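You operate a simulated robot arm through the tools that you are given. There is no shell and no other tool. Be economical: measure what you need, move in short steps, check, and stop when the job is done.

You are at the controls of a simulated two-armed robot. One attempt, no reset.

Task
Open the round frame and dust the inside of its glass.
Fine: hold the frame still while you undo the turn clip; lay the back on the serving tray; the soft brush goes back in its well.
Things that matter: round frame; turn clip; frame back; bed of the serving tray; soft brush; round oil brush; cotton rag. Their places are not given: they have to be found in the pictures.

It is judged by the outcome, as a careful person would: the job done as asked, and still so three seconds after it is handed in. It fails if anything else is knocked over, pushed out of place, dropped, spilled or broken.

Robot
Two 6-joint arms with two-finger parallel grippers on one trunk that stands fixed in place. Base frame: the origin is at the foot of the trunk, x ahead of it, y to its left, z up; the work surface is at about z = 0.8. Lengths are in m, angles in degrees, forces in N, time in s.
The left shoulder is at [0.02, 0.148, 0.841], the right one opposite. With the tool pointing down near the work surface each hand reaches from about 0.28 to 0.9 m from the base axis, measured 20 degrees to its own side. Payload 4.4 kg a hand.
The TCP of each hand is the grasp point between the finger pads, 0.023 m short of the fingertips. In the tool frame z runs along the fingers and y along their closing line. The gripper opens to 0.094 m. The fingers are 0.038 m wide and 0.01 m thick; the gripper's body (0.054 by 0.096 m) begins 0.039 m behind the TCP.
Orientation is that of the tool frame in the base frame, as a unit quaternion [x, y, z, w]. With the fingers straight down and closing along the base's y, the tool's x points along the base's -x, its y along +y and its z along -z.

Tools
- The arms move only by the tool arm_command. It takes "left_motion", "right_motion" or both (then of equal length, played together; a hand with none holds still); each is text: rows parted by semicolons, each of 6 numbers parted by spaces: the shift along the tool's x, y, z in units of 400 mm (1.0 is 400 mm), then the turn, a rotation vector about the tool's x, y, z in units of 45 degrees (1.0 is 45 degrees). In form: dx dy dz rx ry rz; .... A call has 1 to 10 rows; each row is the pose to reach, as a shift and turn from the pose commanded when the call began, along the tool's axes at that moment. "left_claw" and "right_claw" are, for a hand that has rows, the opening, from 0 (shut) to 1 (fully open), set as the call begins (left out, the last holds). A call with a number of a shift or a turn outside -1 to 1 is refused whole. Each row takes 0.2 s and may step no farther than 0.05 m and 8.6 degrees from the row before; otherwise, or with a gripper value out of range, the whole call is refused. Where a pose cannot be reached the arm comes as near as it can. A force on the tool above 40 N (or 10 N above the force at the start of the call, whichever is more), or a blocked arm, ends the call early, and 0.2 s more pass. The fingers move at their own pace (about 0.045 m/s each) and stop on an object; they squeeze with about 33 N. The grip force told is the motor's: it shows also when the fingers shut on nothing. Time passes only in rows, and 0.2 s behind the last, so rows that repeat a pose let the fingers close. It gives the time, the measured TCP pose, the force on the tool (base axes), the opening and the grip force at its end, in the units of the frame above (readings bear some noise).
- Cameras (640 x 400 px; columns grow to the right, rows downward): "scene" is fixed at [0.0525, -0.0138, 1.5248]; the picture's right is [-0.08, -1.00, 0.00], its down [-0.55, 0.04, -0.83] and it looks along [0.83, -0.07, -0.55] (base axes); focal length 330 px, centre (320, 200). "left" rides on the left gripper at [-0.039, 0, -0.044] in its tool frame; the picture's right is [0.00, -1.00, 0.00], its down [0.97, 0.00, -0.24] and it looks along [0.24, 0.00, 0.97] (tool axes); focal length 218 px, centre (320, 200). "right" rides on the right gripper at [-0.039, 0, -0.044] in its tool frame; the picture's right is [0.00, -1.00, 0.00], its down [0.97, 0.00, -0.24] and it looks along [0.24, 0.00, 0.97] (tool axes); focal length 218 px, centre (320, 200).
- get_image(camera): a new picture of that camera. The clock stands still meanwhile.
- probe_pixels(camera, pixels): for up to 12 pixels [column, row] of the newest picture of that camera ("zoom" is the newest enlarged one), the place [x, y, z] in the base frame of the surface seen there, good to about 0.003 m, but the place of the scene camera against the robot may be out by one fixed shift of up to 0.012 m in any direction. The clock stands still meanwhile.
- inspect(camera, box): a new picture of the part [left, top, right, bottom] of that camera's present view, enlarged. The clock stands still meanwhile.
- hand_in(): hands the job in; it is judged then, once.

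Work in short steps. Measure before you move; look again where a grasp or a placing could have gone wrong, and mend it. You have 80 turns and 44 pictures in all, those below and enlarged ones among them. Open the grippers and draw the arms clear of the work before you hand the job in, unless the task says otherwise.

The tools are called after "Emit:" by a JSON object that holds its "name" and its "arguments". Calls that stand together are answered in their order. arm_command: Moves the arms, as the interface text tells. Its arguments: {"type":"object","properties":{"left_motion":{"type":"string"},"left_claw":{"type":"number"},"right_motion":{"type":"string"},"right_claw":{"type":"number"}},"required":[]} The other tools are called the same way: get_image (camera) takes a picture; probe_pixels (camera, pixels) gives the place of the surface under pixels of a picture; inspect (camera, box) takes an enlarged picture of a part of a camera's view; hand_in () hands the job in.

At the start:

```text
time_s: 0.0
left_tool_pos: [0.5549, 0.1739, 1.2047]
left_tool_rot: [0.0, 1.0, 0.0, 0.0]
left_force: [-0.2, -0.3, 0.3]
left_finger_gap: 0.094
left_grasp_force: 0.0
right_tool_pos: [0.5288, -0.2883, 1.2476]
right_tool_rot: [0.0, 1.0, 0.0, 0.0]
right_force: [1.1, 0.3, 0.2]
right_finger_gap: 0.094
right_grasp_force: 0.0
```

scene: 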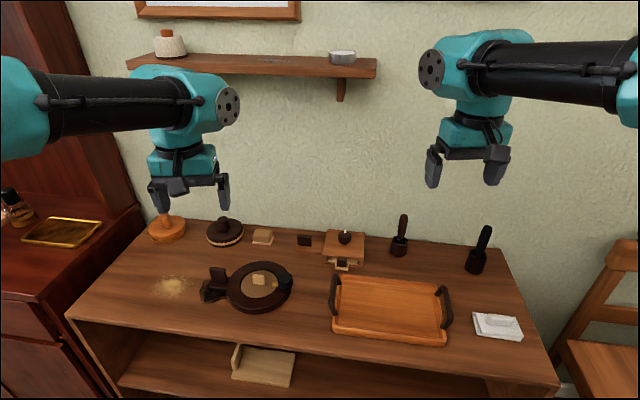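
right: 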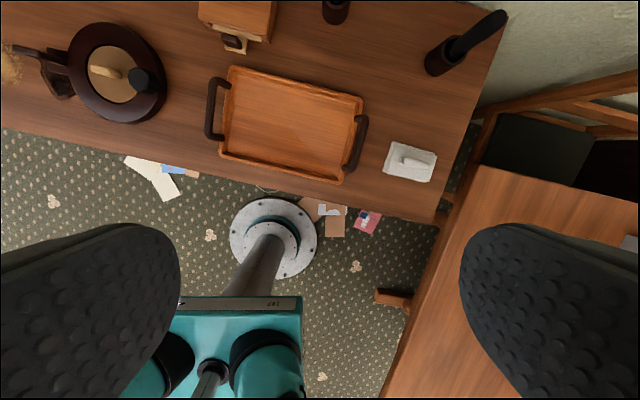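
left: 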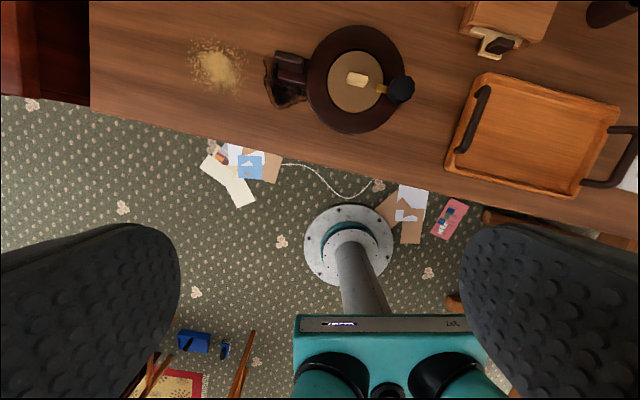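

The round frame lies at about (260,287) in the scene, the tray at (390,310), brushes in wells at (400,240) and (480,255). I enlarge these to see the details.

Emit:
{"name": "inspect", "arguments": {"camera": "scene", "box": [190, 240, 310, 320]}}

Emit:
{"name": "inspect", "arguments": {"camera": "scene", "box": [290, 200, 530, 350]}}

Emit:
{"name": "inspect", "arguments": {"camera": "left", "box": [250, 10, 430, 140]}}

```text
5.00 times, centred on (250, 280) of scene
```

zoom: 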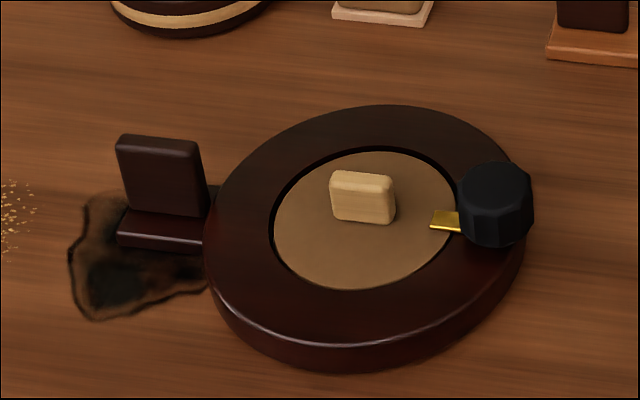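

```text
2.67 times, centred on (410, 275) of scene
```

zoom: 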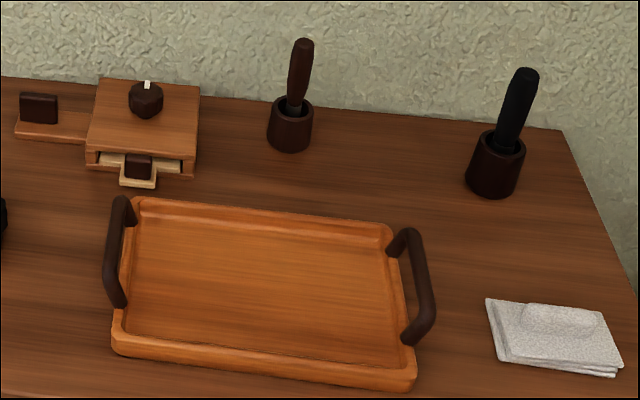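

```text
3.08 times, centred on (340, 75) of left
```

zoom: 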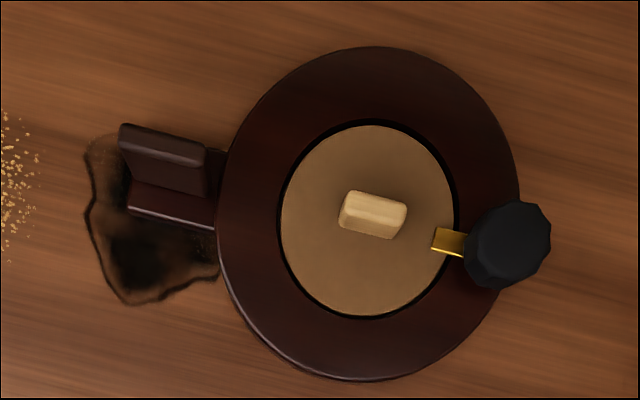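

The frame has a bracket tab at left (zoom 165,150), a knob with brass tongue at (505,245) and a nub on the back at (373,212). I probe these points.

Emit:
{"name": "probe_pixels", "arguments": {"camera": "zoom", "pixels": [[125, 128], [205, 152], [165, 142], [175, 205], [210, 225], [355, 192], [405, 207], [372, 200], [508, 245], [450, 242], [320, 270], [420, 340]]}}

Emit:
{"name": "probe_pixels", "arguments": {"camera": "left", "pixels": [[310, 40], [340, 132], [400, 60], [270, 130], [480, 90], [482, 150], [600, 110], [520, 130], [475, 80], [455, 150], [580, 190], [610, 120]]}}

Emit:
{"name": "get_image", "arguments": {"camera": "right"}}

Emit:
{"name": "probe_pixels", "arguments": {"camera": "right", "pixels": [[335, 5], [440, 60], [500, 18], [470, 35], [415, 160], [390, 165], [215, 110], [358, 145], [240, 80], [340, 110], [290, 130], [325, 20]]}}

Emit:
{"name": "inspect", "arguments": {"camera": "scene", "box": [380, 200, 510, 290]}}

Emit:
{"name": "probe_pixels", "arguments": {"camera": "zoom", "pixels": [[115, 85], [95, 160], [90, 190], [70, 200], [130, 200], [520, 140], [490, 250], [470, 290], [430, 270], [525, 270], [100, 130], [510, 190]]}}

```text
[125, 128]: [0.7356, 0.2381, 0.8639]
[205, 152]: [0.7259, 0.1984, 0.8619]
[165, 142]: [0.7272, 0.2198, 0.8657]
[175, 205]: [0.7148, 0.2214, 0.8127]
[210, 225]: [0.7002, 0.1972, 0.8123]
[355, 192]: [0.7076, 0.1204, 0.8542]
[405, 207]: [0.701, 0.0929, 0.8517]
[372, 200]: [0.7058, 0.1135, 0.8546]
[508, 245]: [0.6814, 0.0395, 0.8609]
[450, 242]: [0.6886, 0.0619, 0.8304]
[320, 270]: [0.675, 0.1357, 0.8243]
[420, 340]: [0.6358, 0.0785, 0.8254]
```

```text
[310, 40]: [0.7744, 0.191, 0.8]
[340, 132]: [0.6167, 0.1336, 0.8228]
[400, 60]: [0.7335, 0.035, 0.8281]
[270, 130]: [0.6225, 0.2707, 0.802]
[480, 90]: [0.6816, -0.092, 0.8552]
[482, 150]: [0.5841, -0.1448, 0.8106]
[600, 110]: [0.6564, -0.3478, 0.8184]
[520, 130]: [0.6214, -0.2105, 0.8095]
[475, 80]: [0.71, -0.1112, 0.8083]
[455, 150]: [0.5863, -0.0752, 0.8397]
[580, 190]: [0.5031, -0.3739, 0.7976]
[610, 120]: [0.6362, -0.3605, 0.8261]
```

```text
37 pictures are left
```

right: 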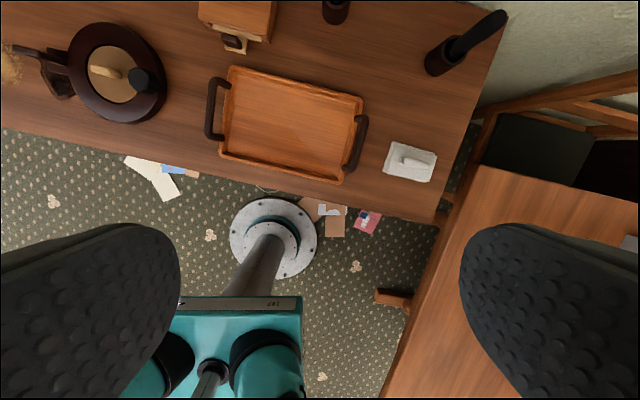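

```text
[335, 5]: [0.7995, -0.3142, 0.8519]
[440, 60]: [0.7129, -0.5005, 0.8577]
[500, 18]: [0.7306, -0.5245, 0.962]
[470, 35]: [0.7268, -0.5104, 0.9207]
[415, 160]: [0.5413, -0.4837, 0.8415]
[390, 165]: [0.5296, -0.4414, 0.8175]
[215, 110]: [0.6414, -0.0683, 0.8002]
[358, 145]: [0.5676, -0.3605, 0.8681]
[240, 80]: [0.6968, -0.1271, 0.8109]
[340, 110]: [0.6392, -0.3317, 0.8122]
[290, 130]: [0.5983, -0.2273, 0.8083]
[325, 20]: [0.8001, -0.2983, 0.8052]
```

```text
4.44 times, centred on (445, 245) of scene
```

zoom: 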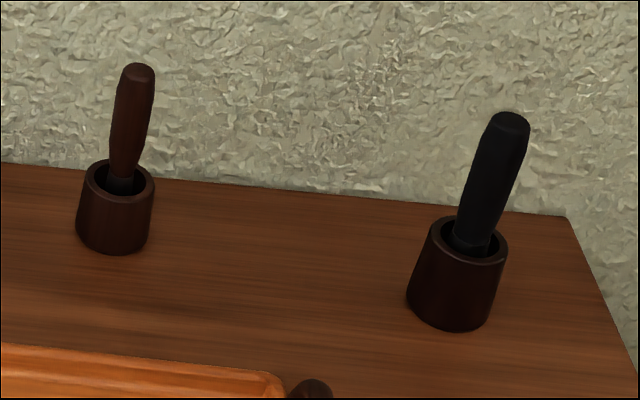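

```text
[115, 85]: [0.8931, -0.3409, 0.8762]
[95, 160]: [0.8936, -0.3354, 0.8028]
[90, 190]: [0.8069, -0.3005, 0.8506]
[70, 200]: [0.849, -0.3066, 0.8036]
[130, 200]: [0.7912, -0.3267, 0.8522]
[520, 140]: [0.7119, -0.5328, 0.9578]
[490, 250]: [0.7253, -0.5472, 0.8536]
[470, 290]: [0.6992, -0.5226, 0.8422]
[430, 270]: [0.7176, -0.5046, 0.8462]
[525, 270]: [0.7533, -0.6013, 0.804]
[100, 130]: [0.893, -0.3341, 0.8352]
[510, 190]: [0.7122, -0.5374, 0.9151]
```

Bracket tab centre is about (0.729,0.22), top 0.865; knob about (0.681,0.038), top 0.861; frame axis is turned about 14.5° from y. I bring both hands above, turning them halfway to have the fingers close across the axis.

Emit:
{"name": "arm_command", "arguments": {"left_motion": "-0.04375 0.0115 0.05875 0 0 -0.1;-0.0875 0.023 0.1175 0 0 -0.2;-0.13125 0.0345 0.17625 0 0 -0.3;-0.175 0.046 0.235 0 0 -0.4;-0.21875 0.0575 0.29375 0 0 -0.5;-0.2625 0.069 0.3525 0 0 -0.6;-0.30625 0.0805 0.41125 0 0 -0.7;-0.35 0.092 0.47 0 0 -0.8;-0.39375 0.1035 0.52875 0 0 -0.9;-0.4375 0.115 0.5875 0 0 -1", "right_motion": "-0.03775 0.057 0.0695 0 0 -0.1;-0.0755 0.114 0.139 0 0 -0.2;-0.11325 0.171 0.2085 0 0 -0.3;-0.151 0.228 0.278 0 0 -0.4;-0.18875 0.285 0.3475 0 0 -0.5;-0.2265 0.342 0.417 0 0 -0.6;-0.26425 0.399 0.4865 0 0 -0.7;-0.302 0.456 0.556 0 0 -0.8;-0.33975 0.513 0.6255 0 0 -0.9;-0.3775 0.57 0.695 0 0 -1", "left_claw": 0.6, "right_claw": 0.8}}

```text
time_s: 2.2
left_tool_pos: [0.7287, 0.2197, 0.97]
left_tool_rot: [-0.382, 0.924, -0.001, 0.001]
left_force: [-0.9, -0.5, 0.8]
left_finger_gap: 0.0562
left_grasp_force: 0.0
right_tool_pos: [0.6796, -0.0612, 0.9707]
right_tool_rot: [-0.383, 0.924, 0.0, 0.001]
right_force: [-0.2, -1.0, 0.2]
right_finger_gap: 0.0751
right_grasp_force: 0.0
```

Both in place and half turned. I finish the turn (30.5° more) and look.

Emit:
{"name": "arm_command", "arguments": {"left_motion": "0 0 0 0 0 -0.17;0 0 0 0 0 -0.34;0 0 0 0 0 -0.51;0 0 0 0 0 -0.678;0 0 0 0 0 -0.678", "right_motion": "0 0 0 0 0 -0.17;0 0 0 0 0 -0.34;0 0 0 0 0 -0.51;0 0 0 0 0 -0.678;0 0 0 0 0 -0.678"}}

Emit:
{"name": "get_image", "arguments": {"camera": "left"}}

Emit:
{"name": "get_image", "arguments": {"camera": "right"}}

```text
time_s: 3.4
left_tool_pos: [0.7294, 0.2185, 0.9683]
left_tool_rot: [-0.612, 0.791, -0.001, -0.001]
left_force: [0.0, -0.7, -0.5]
left_finger_gap: 0.0562
left_grasp_force: 0.0
right_tool_pos: [0.6804, -0.0605, 0.9702]
right_tool_rot: [-0.613, 0.79, 0.001, 0.0]
right_force: [0.1, 0.1, -0.6]
right_finger_gap: 0.0752
right_grasp_force: 0.0
```

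```text
35 pictures are left
```

left: 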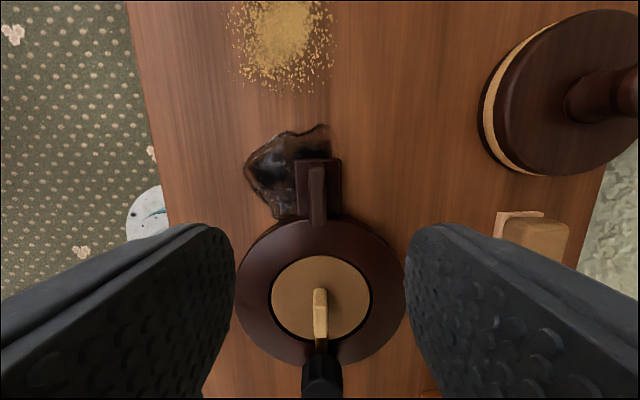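

```text
34 pictures are left
```

right: 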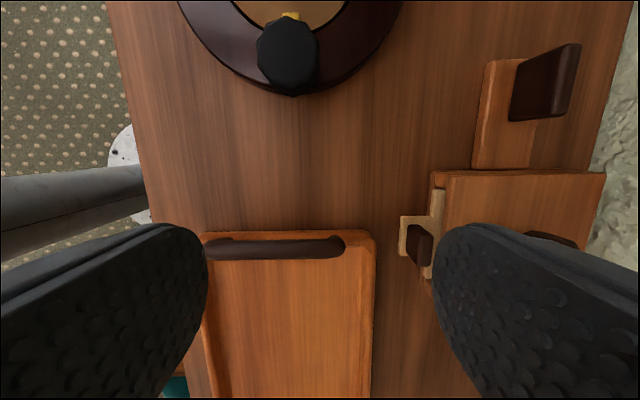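

Both hands are aligned with the axis. I probe the tab (left 318,195) and knob (right 288,55).

Emit:
{"name": "probe_pixels", "arguments": {"camera": "left", "pixels": [[316, 170], [311, 195], [324, 195], [318, 210], [318, 222], [300, 185], [336, 190], [322, 292], [320, 380], [335, 172]]}}

Emit:
{"name": "probe_pixels", "arguments": {"camera": "right", "pixels": [[288, 50], [262, 50], [314, 50], [288, 28], [290, 78], [288, 65], [291, 14], [350, 60], [230, 40]]}}

```text
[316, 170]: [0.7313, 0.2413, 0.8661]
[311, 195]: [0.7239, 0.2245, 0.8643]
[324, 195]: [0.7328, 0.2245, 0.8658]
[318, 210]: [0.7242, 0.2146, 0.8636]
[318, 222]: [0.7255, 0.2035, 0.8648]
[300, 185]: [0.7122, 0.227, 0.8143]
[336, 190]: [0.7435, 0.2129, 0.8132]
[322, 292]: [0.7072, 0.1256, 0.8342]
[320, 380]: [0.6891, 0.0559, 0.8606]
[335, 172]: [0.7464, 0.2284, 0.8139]
```

```text
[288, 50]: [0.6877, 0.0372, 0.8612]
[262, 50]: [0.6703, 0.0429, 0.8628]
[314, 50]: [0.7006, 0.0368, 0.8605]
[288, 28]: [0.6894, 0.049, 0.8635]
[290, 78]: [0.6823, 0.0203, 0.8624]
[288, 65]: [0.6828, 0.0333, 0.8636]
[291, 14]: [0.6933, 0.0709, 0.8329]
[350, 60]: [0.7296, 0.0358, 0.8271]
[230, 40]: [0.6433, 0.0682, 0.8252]
```

Tab centre (0.728,0.2205) matches the left hand. I lower the left hand straight to z≈0.847, then close; the right moves above the knob (0.6855,0.0365).

Emit:
{"name": "arm_command", "arguments": {"left_motion": "-0.007 0 0.08 0 0 0;-0.007 0 0.16 0 0 0;-0.007 0 0.24 0 0 0;-0.007 0 0.305 0 0 0;-0.007 0 0.305 0 0 0", "right_motion": "-0.06 0.012 0 0 0 0;-0.12 0.024 0 0 0 0;-0.18 0.036 0 0 0 0;-0.238 0.048 0 0 0 0;-0.238 0.048 0.1 0 0 0"}}

Emit:
{"name": "arm_command", "arguments": {"left_motion": "0 0 0 0 0 0;0 0 0 0 0 0;0 0 0 0 0 0;0 0 0 0 0 0;0 0 0 0 0 0", "left_claw": 0}}

Emit:
{"name": "get_image", "arguments": {"camera": "right"}}

```text
time_s: 4.6
left_tool_pos: [0.7293, 0.2224, 0.8465]
left_tool_rot: [-0.612, 0.791, -0.001, 0.001]
left_force: [-0.6, 0.1, 0.0]
left_finger_gap: 0.0563
left_grasp_force: 0.0
right_tool_pos: [0.6851, 0.0373, 0.9295]
right_tool_rot: [-0.612, 0.791, 0.0, -0.001]
right_force: [-0.8, -1.0, 0.5]
right_finger_gap: 0.075
right_grasp_force: 0.2
```

```text
time_s: 5.8
left_tool_pos: [0.7298, 0.2209, 0.8465]
left_tool_rot: [-0.612, 0.791, -0.001, 0.0]
left_force: [1.4, -0.1, 0.7]
left_finger_gap: 0.0128
left_grasp_force: 33.3
right_tool_pos: [0.6862, 0.0365, 0.9299]
right_tool_rot: [-0.612, 0.791, 0.0, 0.0]
right_force: [-0.4, -0.6, 0.5]
right_finger_gap: 0.0752
right_grasp_force: 0.1
```

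```text
33 pictures are left
```

right: 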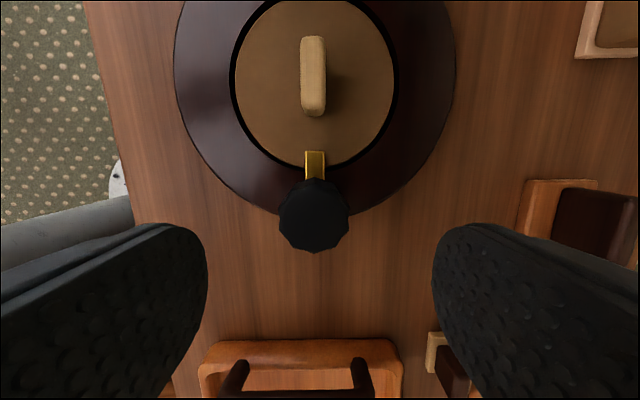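

The tab is held (gap 0.0128, 33 N). Knob at (313,215) in the right picture is centred; I lower the right hand to z≈0.854 and close on it.

Emit:
{"name": "arm_command", "arguments": {"right_motion": "0 0.002 0.065 0 0 0;0 0.002 0.13 0 0 0;0 0.002 0.19 0 0 0;0 0.002 0.19 0 0 0"}}

Emit:
{"name": "arm_command", "arguments": {"right_motion": "0 0 0 0 0 0;0 0 0 0 0 0;0 0 0 0 0 0;0 0 0 0 0 0;0 0 0 0 0 0", "right_claw": 0}}

```text
time_s: 6.8
left_tool_pos: [0.7296, 0.2218, 0.8469]
left_tool_rot: [-0.612, 0.791, 0.0, -0.001]
left_force: [-1.2, -0.5, 2.5]
left_finger_gap: 0.0127
left_grasp_force: 32.8
right_tool_pos: [0.6838, 0.0378, 0.8541]
right_tool_rot: [-0.612, 0.791, 0.0, 0.0]
right_force: [-0.5, -0.5, 0.6]
right_finger_gap: 0.0751
right_grasp_force: 0.1
```

```text
time_s: 8.0
left_tool_pos: [0.7301, 0.2216, 0.8472]
left_tool_rot: [-0.612, 0.791, -0.002, 0.0]
left_force: [8.9, 1.3, -0.1]
left_finger_gap: 0.0133
left_grasp_force: 32.8
right_tool_pos: [0.6838, 0.0383, 0.8537]
right_tool_rot: [-0.612, 0.791, 0.0, 0.0]
right_force: [-10.1, -0.3, 1.4]
right_finger_gap: 0.0399
right_grasp_force: 32.5
```

Knob gripped (gap 0.040) with a 10 N sideways push; I ease 2 mm and turn 45° clockwise from above.

Emit:
{"name": "arm_command", "arguments": {"right_motion": "0 0.005 0 0 0 0;0 0.005 0 0 0 0.125;0 0.005 0 0 0 0.25;0 0.005 0 0 0 0.375;0 0.005 0 0 0 0.5;0 0.005 0 0 0 0.625;0 0.005 0 0 0 0.75;0 0.005 0 0 0 0.875;0 0.005 0 0 0 1"}}

Emit:
{"name": "get_image", "arguments": {"camera": "right"}}

```text
time_s: 10.0
left_tool_pos: [0.7298, 0.2231, 0.8467]
left_tool_rot: [-0.612, 0.791, -0.001, -0.001]
left_force: [5.1, -3.3, 1.8]
left_finger_gap: 0.0128
left_grasp_force: 32.9
right_tool_pos: [0.6827, 0.0379, 0.854]
right_tool_rot: [-0.263, 0.965, 0.0, 0.001]
right_force: [-5.2, 4.8, -1.9]
right_finger_gap: 0.0399
right_grasp_force: 32.8
```

```text
32 pictures are left
```

right: 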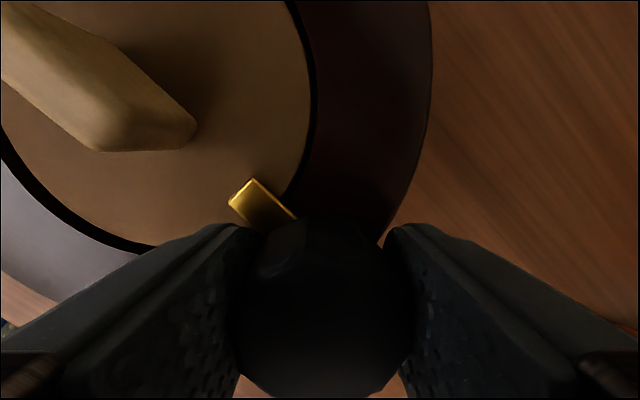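

The tongue (255,200) still points to the centre: the knob slipped, probably against a stop in this sense. I turn it the other way, back 45°, and look.

Emit:
{"name": "arm_command", "arguments": {"right_motion": "0 0 0 0 0 -0.125;0 0 0 0 0 -0.25;0 0 0 0 0 -0.375;0 0 0 0 0 -0.5;0 0 0 0 0 -0.625;0 0 0 0 0 -0.75;0 0 0 0 0 -0.875;0 0 0 0 0 -1"}}

Emit:
{"name": "get_image", "arguments": {"camera": "right"}}

```text
time_s: 11.8
left_tool_pos: [0.7296, 0.2216, 0.8478]
left_tool_rot: [-0.612, 0.791, -0.001, 0.0]
left_force: [-1.4, -16.2, 5.7]
left_finger_gap: 0.0133
left_grasp_force: 32.7
right_tool_pos: [0.684, 0.0388, 0.8539]
right_tool_rot: [-0.613, 0.79, 0.0, 0.0]
right_force: [0.3, 16.1, -5.6]
right_finger_gap: 0.0398
right_grasp_force: 32.9
```

```text
31 pictures are left
```

right: 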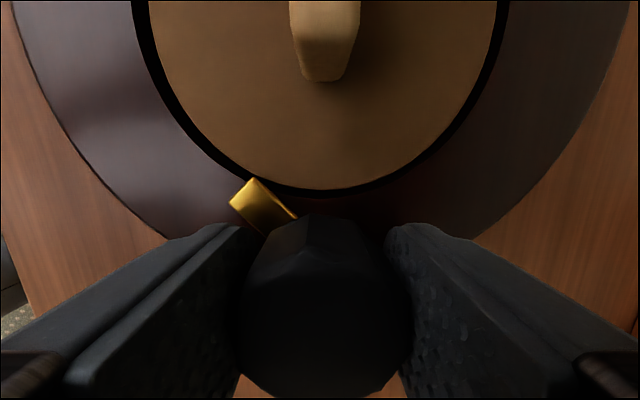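

Turning counter-clockwise works: the tongue has swung 45°. I ease 2 mm toward the frame and turn 45° more the same way.

Emit:
{"name": "arm_command", "arguments": {"right_motion": "-0.006 0 0 0 0 0;-0.006 0 0 0 0 -0.125;-0.006 0 0 0 0 -0.25;-0.006 0 0 0 0 -0.375;-0.006 0 0 0 0 -0.5;-0.006 0 0 0 0 -0.625;-0.006 0 0 0 0 -0.75;-0.006 0 0 0 0 -0.875;-0.006 0 0 0 0 -1"}}

Emit:
{"name": "get_image", "arguments": {"camera": "right"}}

```text
time_s: 13.8
left_tool_pos: [0.7292, 0.2228, 0.8478]
left_tool_rot: [-0.612, 0.79, -0.001, 0.0]
left_force: [10.4, 16.0, 0.5]
left_finger_gap: 0.013
left_grasp_force: 33.0
right_tool_pos: [0.6828, 0.039, 0.8532]
right_tool_rot: [0.869, -0.495, 0.001, 0.0]
right_force: [-11.4, -14.6, 2.4]
right_finger_gap: 0.0394
right_grasp_force: 32.9
```

```text
30 pictures are left
```

right: 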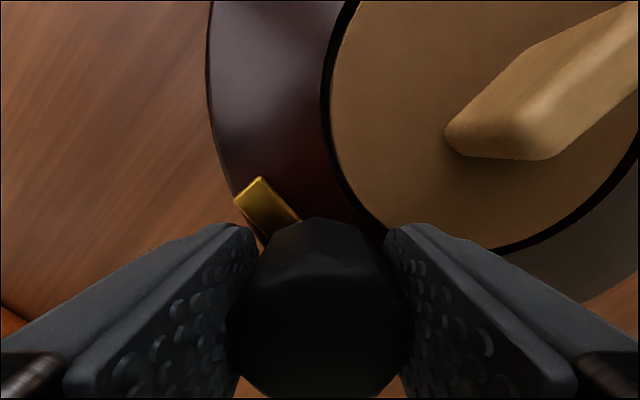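

The tongue (260,205) now lies over the rim only, clear of the back. I release the knob, raise the hand, and turn it back toward the back's nub.

Emit:
{"name": "arm_command", "arguments": {"right_motion": "0 0 0 0 0 0;0 0 0 0 0 0;0 0 0 0 0 0;0 0 -0.08 0 0 0;0 0 -0.16 0 0 0;0 0 -0.22 0 0 0.17;0 0 -0.22 0 0 0.34;0 0 -0.22 0 0 0.51;0 0 -0.22 0 0 0.68;0 0 -0.22 0 0 0.85", "right_claw": 0.75}}

Emit:
{"name": "get_image", "arguments": {"camera": "right"}}

```text
time_s: 16.0
left_tool_pos: [0.7299, 0.2219, 0.8475]
left_tool_rot: [-0.612, 0.791, 0.0, 0.0]
left_force: [-1.2, -1.2, 3.1]
left_finger_gap: 0.0129
left_grasp_force: 33.1
right_tool_pos: [0.6839, 0.04, 0.9408]
right_tool_rot: [-0.657, 0.754, -0.001, 0.0]
right_force: [-0.3, 0.4, 0.0]
right_finger_gap: 0.0706
right_grasp_force: 0.1
```

```text
29 pictures are left
```

right: 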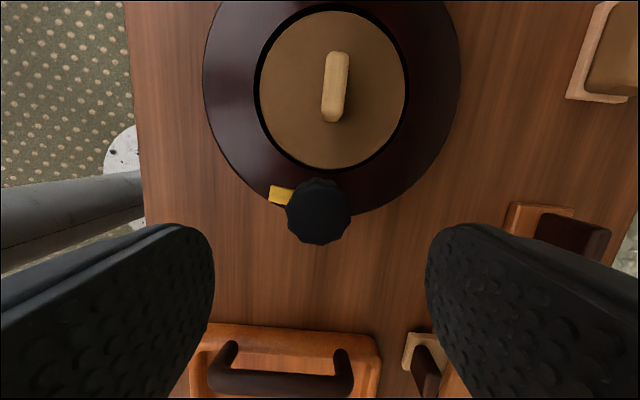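

The tongue is clear of the back (black gap all round). I probe the nub at (335,87), the back edges, and the tray bed.

Emit:
{"name": "probe_pixels", "arguments": {"camera": "right", "pixels": [[341, 58], [337, 75], [334, 90], [331, 110], [270, 75], [395, 80], [330, 20], [335, 160], [315, 209], [240, 90]]}}

```text
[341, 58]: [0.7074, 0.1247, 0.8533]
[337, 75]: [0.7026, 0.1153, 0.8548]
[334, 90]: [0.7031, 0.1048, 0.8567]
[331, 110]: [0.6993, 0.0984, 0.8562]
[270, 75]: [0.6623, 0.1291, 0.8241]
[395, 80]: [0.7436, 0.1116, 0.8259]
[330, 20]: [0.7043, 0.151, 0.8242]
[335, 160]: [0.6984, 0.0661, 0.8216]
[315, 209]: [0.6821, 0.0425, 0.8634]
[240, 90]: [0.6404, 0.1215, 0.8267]
```

Nub centre (0.7033,0.109). I move above it, turn to match the axis, then look via force; descend in the same call to z≈0.853.

Emit:
{"name": "arm_command", "arguments": {"right_motion": "-0.06 -0.008 0 0 0 0.07;-0.12 -0.016 0 0 0 0.147;-0.1775 -0.0243 0 0 0 0.147;-0.1775 -0.0243 0.07 0 0 0.147;-0.1775 -0.0243 0.14 0 0 0.147;-0.1775 -0.0243 0.22 0 0 0.147;-0.1775 -0.0243 0.22 0 0 0.147", "right_claw": 0.5}}

Emit:
{"name": "arm_command", "arguments": {"right_motion": "0 0 0 0 0 0;0 0 0 0 0 0;0 0 0 0 0 0;0 0 0 0 0 0", "right_claw": 0}}

```text
time_s: 16.9
left_tool_pos: [0.7305, 0.2454, 0.8445]
left_tool_rot: [-0.626, 0.78, 0.0, -0.002]
left_force: [-1.8, -1.5, 0.8]
left_finger_gap: 0.0128
left_grasp_force: 33.9
right_tool_pos: [0.7095, 0.0929, 0.9457]
right_tool_rot: [-0.605, 0.796, 0.0, 0.003]
right_force: [-1.1, 0.6, -0.6]
right_finger_gap: 0.047
right_grasp_force: 0.1
stopped in row 4 (right hand): the force on the tool passed its limit (the readings are from after the stop); the commanded pose is now the measured one
```

```text
time_s: 17.9
left_tool_pos: [0.7305, 0.245, 0.8438]
left_tool_rot: [-0.625, 0.781, -0.002, -0.001]
left_force: [0.1, 1.0, -0.6]
left_finger_gap: 0.0126
left_grasp_force: 32.7
right_tool_pos: [0.7102, 0.0922, 0.9485]
right_tool_rot: [-0.604, 0.797, 0.0, 0.004]
right_force: [-0.8, 0.6, -0.2]
right_finger_gap: 0.0001
right_grasp_force: 32.7
```

The hands collided and the left was pushed about 23 mm outward. I look at what happened to the frame.

Emit:
{"name": "get_image", "arguments": {"camera": "scene"}}

Emit:
{"name": "get_image", "arguments": {"camera": "left"}}

```text
28 pictures are left
```

scene: 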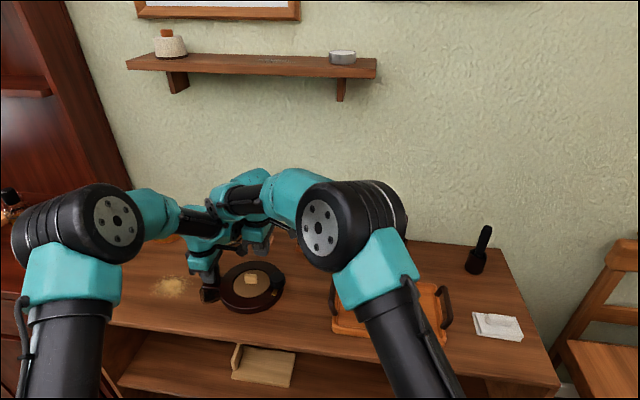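

```text
27 pictures are left
```

left: 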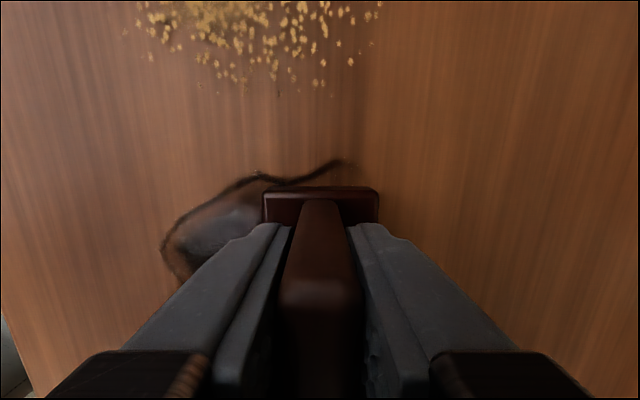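

The frame slid about 23 mm along its axis but is still flat and held. I draw the right hand clear first, then slide the frame back with the left.

Emit:
{"name": "arm_command", "arguments": {"right_motion": "0.05 0 -0.06 0 0 0;0.12 0 -0.12 0 0 0;0.2 0 -0.2 0 0 0;0.28 0 -0.25 0 0 0;0.36 0 -0.25 0 0 0;0.4 0 -0.25 0 0 0", "right_claw": 0.5}}

Emit:
{"name": "arm_command", "arguments": {"left_motion": "0.0113 -0.0021 0 0 0 0.008;0.0226 -0.0043 0 0 0 0.016;0.0339 -0.0064 0 0 0 0.024;0.0452 -0.0086 0 0 0 0.032;0.0565 -0.0107 0 0 0 0.04;0.0565 -0.0107 0 0 0 0.04"}}

Emit:
{"name": "get_image", "arguments": {"camera": "right"}}

```text
time_s: 19.2
left_tool_pos: [0.7302, 0.2453, 0.8439]
left_tool_rot: [-0.625, 0.781, -0.002, -0.002]
left_force: [-0.2, 0.4, -0.6]
left_finger_gap: 0.0128
left_grasp_force: 32.9
right_tool_pos: [0.6647, -0.0619, 1.0444]
right_tool_rot: [-0.605, 0.796, 0.001, 0.004]
right_force: [0.1, 0.4, -0.7]
right_finger_gap: 0.0469
right_grasp_force: 0.1
```

```text
time_s: 20.6
left_tool_pos: [0.7283, 0.2218, 0.8444]
left_tool_rot: [-0.613, 0.79, -0.002, -0.002]
left_force: [1.0, 0.2, -0.7]
left_finger_gap: 0.0129
left_grasp_force: 33.4
right_tool_pos: [0.6651, -0.0624, 1.0452]
right_tool_rot: [-0.605, 0.796, 0.001, 0.004]
right_force: [0.3, 0.2, 0.4]
right_finger_gap: 0.0468
right_grasp_force: 0.0
```

```text
26 pictures are left
```

right: 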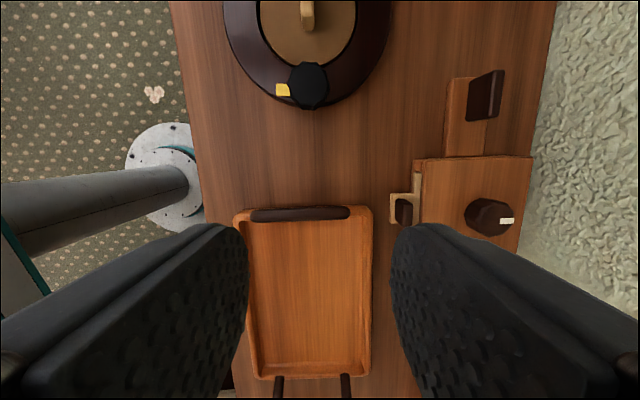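

The frame is back where it was. I release the left hand, raise it and take it aside; probe the tray and knob meanwhile.

Emit:
{"name": "probe_pixels", "arguments": {"camera": "right", "pixels": [[308, 85], [308, 18], [310, 240], [310, 300], [310, 350], [275, 300], [350, 300], [300, 214], [300, 380], [284, 89]]}}

Emit:
{"name": "arm_command", "arguments": {"left_motion": "0 0 0 0 0 0;0 0 0 0 0 0;0 0 0 0 0 0;0 0 -0.08 0 0 0;0 0 -0.18 0 0 0;0 0 -0.3 0 0 0;-0.1 0 -0.36 0 0 0;-0.2 0.04 -0.36 0 0 0;-0.3 0.1 -0.36 0 0 0;-0.35 0.18 -0.36 0 0 0", "left_claw": 0.5}}

```text
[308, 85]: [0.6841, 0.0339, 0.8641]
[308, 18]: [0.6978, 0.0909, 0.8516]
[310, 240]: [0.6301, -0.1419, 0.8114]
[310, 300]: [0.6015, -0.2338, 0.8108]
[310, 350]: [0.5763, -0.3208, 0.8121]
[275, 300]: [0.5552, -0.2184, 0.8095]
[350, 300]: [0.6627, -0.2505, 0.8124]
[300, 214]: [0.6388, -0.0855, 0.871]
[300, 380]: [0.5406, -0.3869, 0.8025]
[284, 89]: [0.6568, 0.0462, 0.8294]
```

```text
time_s: 22.9
left_tool_pos: [0.6941, 0.3738, 0.987]
left_tool_rot: [-0.613, 0.79, -0.001, -0.001]
left_force: [-0.3, -0.7, -0.5]
left_finger_gap: 0.0468
left_grasp_force: 0.2
right_tool_pos: [0.6654, -0.0626, 1.0455]
right_tool_rot: [-0.604, 0.797, 0.0, 0.004]
right_force: [-0.3, -0.3, 0.4]
right_finger_gap: 0.047
right_grasp_force: 0.0
```

Left is clear. I bring the right hand back near the nub for a precise look.

Emit:
{"name": "arm_command", "arguments": {"right_motion": "-0.066 0.0025 0.06 0 0 0;-0.132 0.005 0.12 0 0 0;-0.198 0.0075 0.18 0 0 0;-0.2636 0.01 0.239 0 0 0;-0.2636 0.01 0.239 0 0 0"}}

Emit:
{"name": "get_image", "arguments": {"camera": "right"}}

```text
time_s: 24.1
left_tool_pos: [0.6928, 0.376, 0.9882]
left_tool_rot: [-0.612, 0.79, -0.002, -0.002]
left_force: [-0.5, 0.2, 0.8]
left_finger_gap: 0.0468
left_grasp_force: 0.0
right_tool_pos: [0.6901, 0.041, 0.9516]
right_tool_rot: [-0.604, 0.797, 0.0, 0.005]
right_force: [0.6, -0.5, 0.3]
right_finger_gap: 0.0468
right_grasp_force: 0.1
```

```text
25 pictures are left
```

right: 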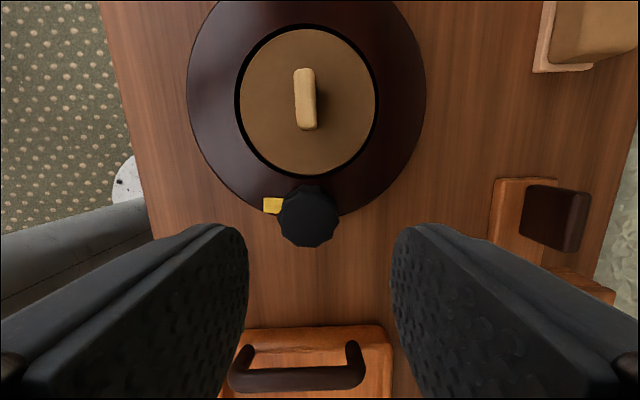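

Emit:
{"name": "probe_pixels", "arguments": {"camera": "right", "pixels": [[303, 72], [305, 85], [306, 100], [308, 122], [245, 95], [372, 95], [306, 32], [310, 172]]}}

```text
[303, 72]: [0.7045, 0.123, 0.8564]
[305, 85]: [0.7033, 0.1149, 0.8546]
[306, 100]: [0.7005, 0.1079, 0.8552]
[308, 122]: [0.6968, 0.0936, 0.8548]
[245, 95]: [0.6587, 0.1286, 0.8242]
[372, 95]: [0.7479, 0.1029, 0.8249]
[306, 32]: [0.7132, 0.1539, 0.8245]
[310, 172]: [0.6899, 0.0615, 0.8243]
```

Nub centre (0.7008,0.108). I move over it, descend to z≈0.853 and close.

Emit:
{"name": "arm_command", "arguments": {"right_motion": "-0.06 0.007 0 0 0 -0.01;-0.12 0.014 0 0 0 -0.02;-0.1685 0.0195 0 0 0 -0.02;-0.1685 0.0195 0.08 0 0 -0.02;-0.1685 0.0195 0.16 0 0 -0.02;-0.1685 0.0195 0.21 0 0 -0.02;-0.1685 0.0195 0.247 0 0 -0.02;-0.1685 0.0195 0.247 0 0 -0.02"}}

Emit:
{"name": "arm_command", "arguments": {"right_motion": "0 0 0 0 0 0;0 0 0 0 0 0;0 0 0 0 0 0;0 0 0 0 0 0", "right_claw": 0}}

```text
time_s: 25.9
left_tool_pos: [0.6944, 0.3761, 0.9879]
left_tool_rot: [-0.613, 0.79, -0.001, -0.002]
left_force: [0.6, 0.1, 0.2]
left_finger_gap: 0.0469
left_grasp_force: 0.2
right_tool_pos: [0.7009, 0.1088, 0.854]
right_tool_rot: [-0.611, 0.792, 0.001, 0.005]
right_force: [-0.4, 1.1, -0.7]
right_finger_gap: 0.0468
right_grasp_force: 0.1
```

```text
time_s: 26.9
left_tool_pos: [0.6922, 0.376, 0.9886]
left_tool_rot: [-0.612, 0.791, -0.002, -0.002]
left_force: [-0.3, 0.0, 0.5]
left_finger_gap: 0.0468
left_grasp_force: 0.0
right_tool_pos: [0.7017, 0.1091, 0.8539]
right_tool_rot: [-0.611, 0.792, 0.0, 0.005]
right_force: [-0.9, -1.2, 1.1]
right_finger_gap: 0.0125
right_grasp_force: 32.7
```

Nub gripped (gap 0.0125). I lift slowly straight up and check.

Emit:
{"name": "arm_command", "arguments": {"right_motion": "0 0 -0.015 0 0 0;0 0 -0.03 0 0 0;0 0 -0.06 0 0 0;0 0 -0.11 0 0 0;0 0 -0.17 0 0 0;0 0 -0.25 0 0 0;0 0 -0.3 0 0 0"}}

Emit:
{"name": "get_image", "arguments": {"camera": "scene"}}

```text
time_s: 28.4
left_tool_pos: [0.6941, 0.3757, 0.988]
left_tool_rot: [-0.613, 0.79, -0.003, -0.002]
left_force: [-0.7, -0.3, 1.1]
left_finger_gap: 0.0469
left_grasp_force: 0.0
right_tool_pos: [0.7012, 0.1081, 0.9719]
right_tool_rot: [-0.61, 0.792, 0.001, 0.005]
right_force: [-0.5, 0.6, -0.8]
right_finger_gap: 0.0122
right_grasp_force: 33.2
```

```text
24 pictures are left
```

scene: 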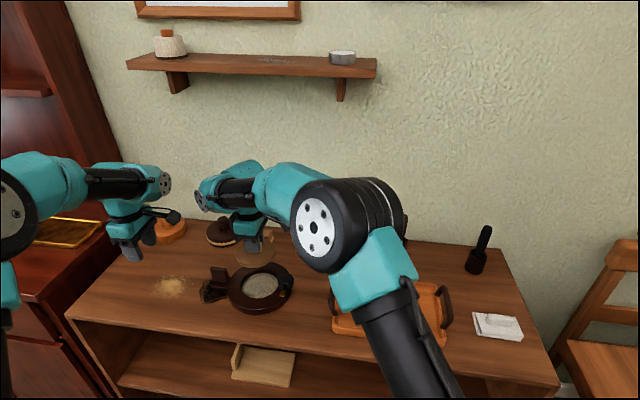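

The back is out and the dusty glass is seen (262,286). I carry the back over the tray bed centre (0.601,-0.235).

Emit:
{"name": "arm_command", "arguments": {"right_motion": "0.0893 0.0023 0 0 0 0;0.1786 0.0046 0 0 0 0;0.2679 0.0069 0 0 0 0;0.3572 0.0092 0 0 0 0;0.4465 0.0115 0 0 0 0;0.5358 0.0138 0 0 0 0;0.6251 0.016 0 0 0 0;0.7144 0.0184 0 0 0 0;0.8037 0.0207 0 0 0 0;0.893 0.023 0 0 0 0"}}

Emit:
{"name": "arm_command", "arguments": {"right_motion": "0 0 0.08 0 0 0;0 0 0.16 0 0 0;0 0 0.22 0 0 0;0 0 0.26 0 0 0;0 0 0.285 0 0 0;0 0 0.295 0 0 0;0 0 0.295 0 0 0"}}

Emit:
{"name": "get_image", "arguments": {"camera": "right"}}

```text
time_s: 30.6
left_tool_pos: [0.6933, 0.3761, 0.988]
left_tool_rot: [-0.613, 0.79, -0.001, -0.003]
left_force: [1.1, 0.7, -0.2]
left_finger_gap: 0.0468
left_grasp_force: 0.0
right_tool_pos: [0.6019, -0.2359, 0.9686]
right_tool_rot: [-0.611, 0.792, 0.0, 0.004]
right_force: [-0.5, 0.8, -0.5]
right_finger_gap: 0.0121
right_grasp_force: 33.3
```

```text
time_s: 32.2
left_tool_pos: [0.6937, 0.3765, 0.9884]
left_tool_rot: [-0.614, 0.79, -0.002, -0.002]
left_force: [0.2, 0.5, -0.3]
left_finger_gap: 0.047
left_grasp_force: 0.0
right_tool_pos: [0.6025, -0.2341, 0.8521]
right_tool_rot: [-0.61, 0.792, 0.001, 0.004]
right_force: [0.6, -0.9, -0.5]
right_finger_gap: 0.0122
right_grasp_force: 33.2
```

```text
23 pictures are left
```

right: 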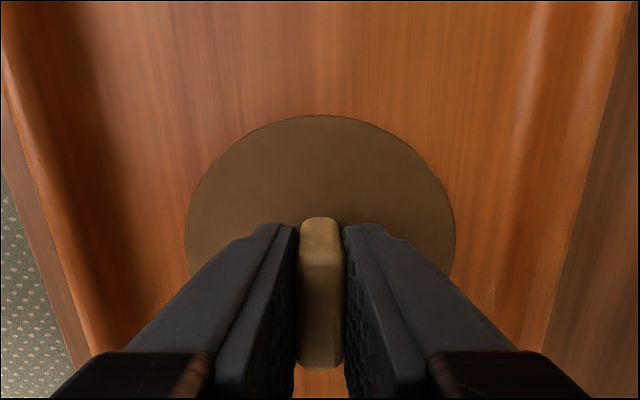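

Well within the bed, not yet touching. I descend in small steps, reading the force.

Emit:
{"name": "arm_command", "arguments": {"right_motion": "0 0 0.005 0 0 0;0 0 0.01 0 0 0;0 0 0.01 0 0 0"}}

Emit:
{"name": "arm_command", "arguments": {"right_motion": "0 0 0.004 0 0 0;0 0 0.008 0 0 0;0 0 0.008 0 0 0"}}

Emit:
{"name": "probe_pixels", "arguments": {"camera": "right", "pixels": [[320, 170], [320, 60], [220, 220], [420, 220]]}}

```text
time_s: 33.0
left_tool_pos: [0.6946, 0.3759, 0.9882]
left_tool_rot: [-0.613, 0.79, -0.002, -0.002]
left_force: [-0.4, -0.5, -0.7]
left_finger_gap: 0.0471
left_grasp_force: 0.1
right_tool_pos: [0.6045, -0.2344, 0.8499]
right_tool_rot: [-0.61, 0.792, -0.001, 0.006]
right_force: [-6.0, 1.3, 36.8]
right_finger_gap: 0.0127
right_grasp_force: 32.8
```

```text
time_s: 33.9
left_tool_pos: [0.6949, 0.3761, 0.9867]
left_tool_rot: [-0.613, 0.79, -0.002, -0.002]
left_force: [0.1, 0.3, 0.7]
left_finger_gap: 0.0468
left_grasp_force: 0.0
right_tool_pos: [0.6023, -0.2341, 0.8458]
right_tool_rot: [-0.611, 0.791, -0.001, 0.004]
right_force: [6.0, -0.8, 36.9]
right_finger_gap: 0.0123
right_grasp_force: 33.2
```

```text
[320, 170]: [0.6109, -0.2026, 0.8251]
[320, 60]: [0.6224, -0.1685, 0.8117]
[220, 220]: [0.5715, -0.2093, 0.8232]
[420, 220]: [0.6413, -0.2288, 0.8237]
```

It rests on the bed (37 N). I ease up a few mm to take off the load, open, and rise.

Emit:
{"name": "arm_command", "arguments": {"right_motion": "0 0 -0.008 0 0 0;0 0 -0.008 0 0 0"}}

Emit:
{"name": "arm_command", "arguments": {"right_motion": "0 0 0 0 0 0;0 0 0 0 0 0;0 0 0 0 0 0;0 0 -0.08 0 0 0;0 0 -0.18 0 0 0;0 0 -0.3 0 0 0;0 0 -0.4 0 0 0", "right_claw": 0.5}}

Emit:
{"name": "get_image", "arguments": {"camera": "right"}}

```text
time_s: 34.5
left_tool_pos: [0.6941, 0.3754, 0.9885]
left_tool_rot: [-0.613, 0.79, -0.002, -0.002]
left_force: [0.0, -1.0, 0.1]
left_finger_gap: 0.0471
left_grasp_force: 0.0
right_tool_pos: [0.6007, -0.2365, 0.8467]
right_tool_rot: [-0.611, 0.792, 0.001, 0.002]
right_force: [0.1, 0.6, -0.9]
right_finger_gap: 0.0123
right_grasp_force: 33.2
```

```text
time_s: 36.0
left_tool_pos: [0.6947, 0.3771, 0.9883]
left_tool_rot: [-0.613, 0.79, -0.001, -0.002]
left_force: [-0.1, -1.1, 0.3]
left_finger_gap: 0.047
left_grasp_force: 0.1
right_tool_pos: [0.6012, -0.2338, 1.0083]
right_tool_rot: [-0.611, 0.792, 0.001, 0.004]
right_force: [-0.5, -0.5, 0.0]
right_finger_gap: 0.0473
right_grasp_force: 0.1
```

```text
22 pictures are left
```

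right: 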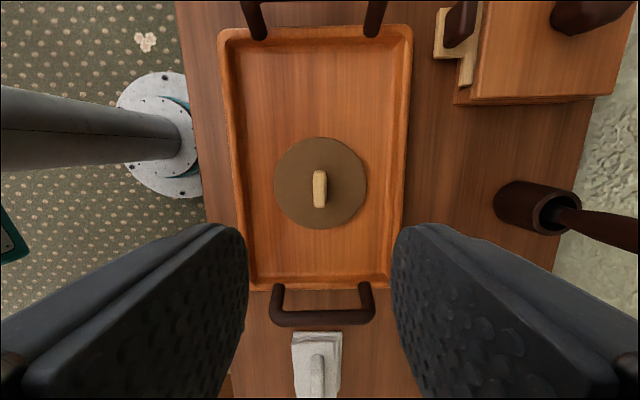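

The back lies on the tray at (320,183). Now to tell the brushes apart: I enlarge the brown one at (560,210) here, and view both wells.

Emit:
{"name": "inspect", "arguments": {"camera": "right", "box": [480, 165, 640, 265]}}

Emit:
{"name": "probe_pixels", "arguments": {"camera": "zoom", "pixels": [[260, 140], [300, 120], [340, 190], [250, 180], [400, 185], [520, 230], [620, 270], [620, 180], [620, 310], [200, 150], [60, 140], [400, 230]]}}

Emit:
{"name": "probe_pixels", "arguments": {"camera": "right", "pixels": [[550, 205], [536, 212], [552, 230], [570, 205], [605, 222], [635, 215], [635, 240], [510, 208]]}}

```text
4.00 times, centred on (560, 215) of right
```

zoom: 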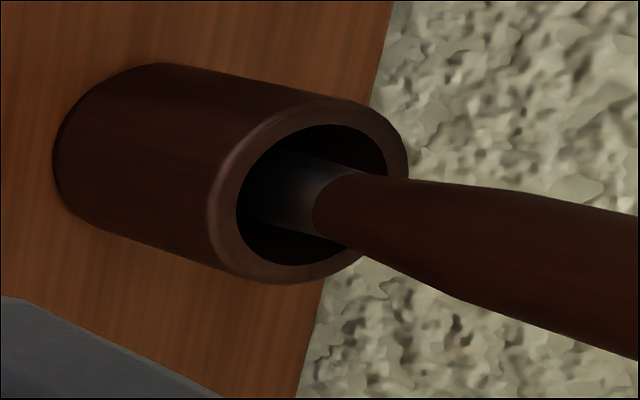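

```text
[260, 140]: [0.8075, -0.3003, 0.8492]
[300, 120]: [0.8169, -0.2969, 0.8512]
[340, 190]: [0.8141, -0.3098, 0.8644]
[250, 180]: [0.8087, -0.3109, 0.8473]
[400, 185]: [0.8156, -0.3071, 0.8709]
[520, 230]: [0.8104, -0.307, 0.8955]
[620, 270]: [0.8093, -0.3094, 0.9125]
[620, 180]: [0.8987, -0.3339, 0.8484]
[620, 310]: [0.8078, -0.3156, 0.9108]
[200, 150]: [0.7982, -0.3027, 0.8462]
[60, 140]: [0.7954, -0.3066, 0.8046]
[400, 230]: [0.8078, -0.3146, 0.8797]
```

```text
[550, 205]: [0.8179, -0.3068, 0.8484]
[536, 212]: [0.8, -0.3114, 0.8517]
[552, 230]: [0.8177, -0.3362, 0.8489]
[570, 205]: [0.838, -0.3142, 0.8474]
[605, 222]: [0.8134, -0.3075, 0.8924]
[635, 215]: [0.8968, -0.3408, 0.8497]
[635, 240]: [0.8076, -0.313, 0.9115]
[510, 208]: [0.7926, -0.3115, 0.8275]
```

The brown brush stands upright in its well at about (0.818,-0.313), handle from z 0.865 up. I move near above it to measure better.

Emit:
{"name": "arm_command", "arguments": {"right_motion": "0.012 -0.1 -0.02 0 0 0;0.024 -0.2 -0.04 0 0 0;0.036 -0.3 -0.06 0 0 0;0.05 -0.4 -0.075 0 0 0;0.07 -0.507 -0.075 0 0 0;0.07 -0.507 -0.075 0 0 0"}}

Emit:
{"name": "get_image", "arguments": {"camera": "right"}}

```text
time_s: 37.5
left_tool_pos: [0.694, 0.376, 0.9884]
left_tool_rot: [-0.612, 0.79, -0.001, -0.002]
left_force: [0.1, 0.2, 0.3]
left_finger_gap: 0.0473
left_grasp_force: 0.1
right_tool_pos: [0.79, -0.3147, 1.0398]
right_tool_rot: [-0.611, 0.792, 0.0, 0.003]
right_force: [0.1, -0.4, -0.2]
right_finger_gap: 0.0471
right_grasp_force: 0.1
```

```text
20 pictures are left
```

right: 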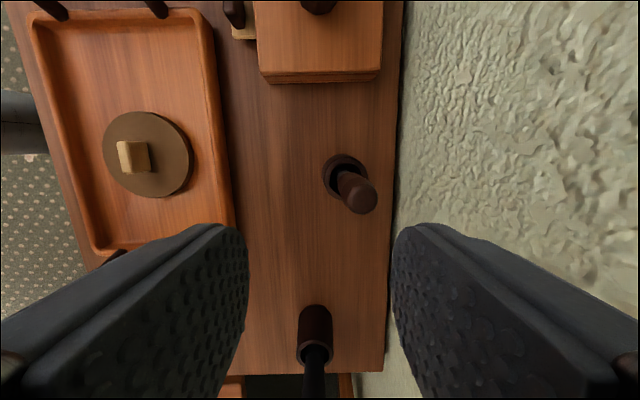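

Both brushes are visible: brown top (360,198), black at (315,370). I probe them.

Emit:
{"name": "probe_pixels", "arguments": {"camera": "right", "pixels": [[362, 200], [350, 200], [374, 195], [355, 183], [345, 176], [345, 158], [328, 178], [362, 165], [335, 192], [315, 350], [315, 390], [303, 350]]}}

Emit:
{"name": "inspect", "arguments": {"camera": "right", "box": [290, 140, 410, 220]}}

```text
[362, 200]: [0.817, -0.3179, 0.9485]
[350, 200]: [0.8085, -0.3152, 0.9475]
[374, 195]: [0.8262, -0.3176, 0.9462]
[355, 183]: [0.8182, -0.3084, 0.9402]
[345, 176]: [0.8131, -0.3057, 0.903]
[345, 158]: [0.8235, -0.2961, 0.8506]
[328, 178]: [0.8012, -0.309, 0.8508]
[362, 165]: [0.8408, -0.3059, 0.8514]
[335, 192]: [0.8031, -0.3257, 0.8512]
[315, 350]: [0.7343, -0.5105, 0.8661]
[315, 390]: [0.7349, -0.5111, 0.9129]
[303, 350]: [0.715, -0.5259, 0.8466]
```

```text
5.00 times, centred on (350, 180) of right
```

zoom: 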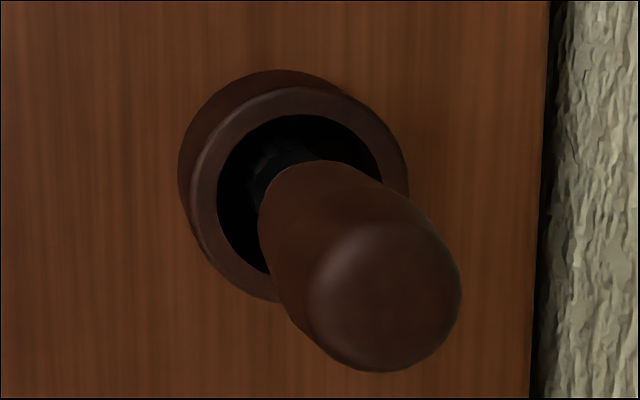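

The brown brush is vertical, top (0.817,-0.317,0.948). I go above, descend to z≈0.915 and close on the handle.

Emit:
{"name": "arm_command", "arguments": {"right_motion": "-0.007 -0.035 0 0 0 0;-0.0135 -0.069 0 0 0 0;-0.0135 -0.069 0.08 0 0 0;-0.0135 -0.069 0.16 0 0 0;-0.0135 -0.069 0.24 0 0 0;-0.0135 -0.069 0.312 0 0 0;-0.0135 -0.069 0.312 0 0 0"}}

Emit:
{"name": "arm_command", "arguments": {"right_motion": "0 0 0 0 0 0;0 0 0 0 0 0;0 0 0 0 0 0;0 0 0 0 0 0", "right_claw": 0}}

```text
time_s: 39.0
left_tool_pos: [0.6949, 0.376, 0.9876]
left_tool_rot: [-0.613, 0.79, -0.001, -0.001]
left_force: [0.0, -0.5, -0.1]
left_finger_gap: 0.047
left_grasp_force: 0.0
right_tool_pos: [0.82, -0.315, 0.9134]
right_tool_rot: [-0.611, 0.791, 0.0, 0.005]
right_force: [0.5, 0.2, 0.3]
right_finger_gap: 0.0468
right_grasp_force: 0.1
```

```text
time_s: 40.0
left_tool_pos: [0.6933, 0.3753, 0.9879]
left_tool_rot: [-0.613, 0.79, -0.002, -0.002]
left_force: [-0.9, -0.5, -0.6]
left_finger_gap: 0.0472
left_grasp_force: 0.0
right_tool_pos: [0.8193, -0.3147, 0.9143]
right_tool_rot: [-0.611, 0.792, 0.0, 0.005]
right_force: [0.6, -0.3, 0.7]
right_finger_gap: 0.0222
right_grasp_force: 33.4
```

Handle gripped (gap 0.022). I lift 0.12 m straight up and look at the head.

Emit:
{"name": "arm_command", "arguments": {"right_motion": "0 0 -0.03 0 0 0;0 0 -0.08 0 0 0;0 0 -0.14 0 0 0;0 0 -0.22 0 0 0;0 0 -0.3 0 0 0;0 0 -0.3 0 0 0"}}

Emit:
{"name": "get_image", "arguments": {"camera": "scene"}}

Emit:
{"name": "inspect", "arguments": {"camera": "right", "box": [220, 180, 420, 310]}}

```text
time_s: 41.5
left_tool_pos: [0.6939, 0.3741, 0.9885]
left_tool_rot: [-0.613, 0.79, -0.002, -0.002]
left_force: [0.7, 0.3, -0.5]
left_finger_gap: 0.0471
left_grasp_force: 0.1
right_tool_pos: [0.819, -0.3161, 1.0339]
right_tool_rot: [-0.61, 0.792, 0.0, 0.004]
right_force: [-0.9, -0.7, 0.1]
right_finger_gap: 0.0221
right_grasp_force: 32.9
```

```text
18 pictures are left
```

scene: 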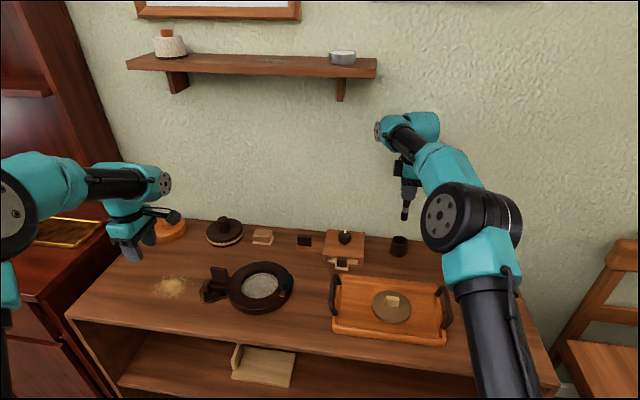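

```text
3.08 times, centred on (320, 245) of right
```

zoom: 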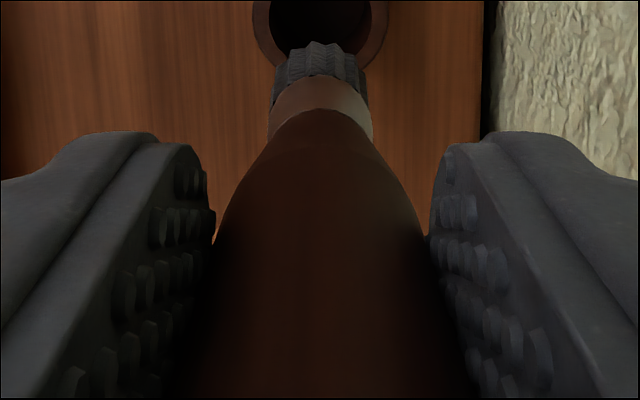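

Emit:
{"name": "inspect", "arguments": {"camera": "scene", "box": [375, 150, 435, 260]}}

```text
3.64 times, centred on (405, 205) of scene
```

zoom: 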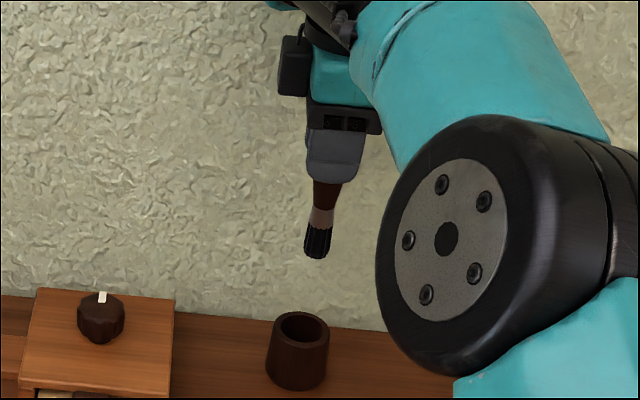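

This head is narrow, round and black – likely the oil brush. I put it back exactly where it stood and examine the other.

Emit:
{"name": "arm_command", "arguments": {"right_motion": "0 0 0.06 0 0 0;0 0 0.12 0 0 0;0 0 0.17 0 0 0;0 0 0.22 0 0 0;0 0 0.26 0 0 0;0 0 0.285 0 0 0;0 0 0.296 0 0 0;0 0 0.296 0 0 0"}}

```text
time_s: 43.2
left_tool_pos: [0.6938, 0.3756, 0.9871]
left_tool_rot: [-0.613, 0.79, -0.002, -0.002]
left_force: [-0.1, 0.3, 0.0]
left_finger_gap: 0.0473
left_grasp_force: 0.0
right_tool_pos: [0.8199, -0.3158, 0.9159]
right_tool_rot: [-0.611, 0.792, 0.0, 0.005]
right_force: [-1.0, -0.4, -0.4]
right_finger_gap: 0.0218
right_grasp_force: 33.1
```

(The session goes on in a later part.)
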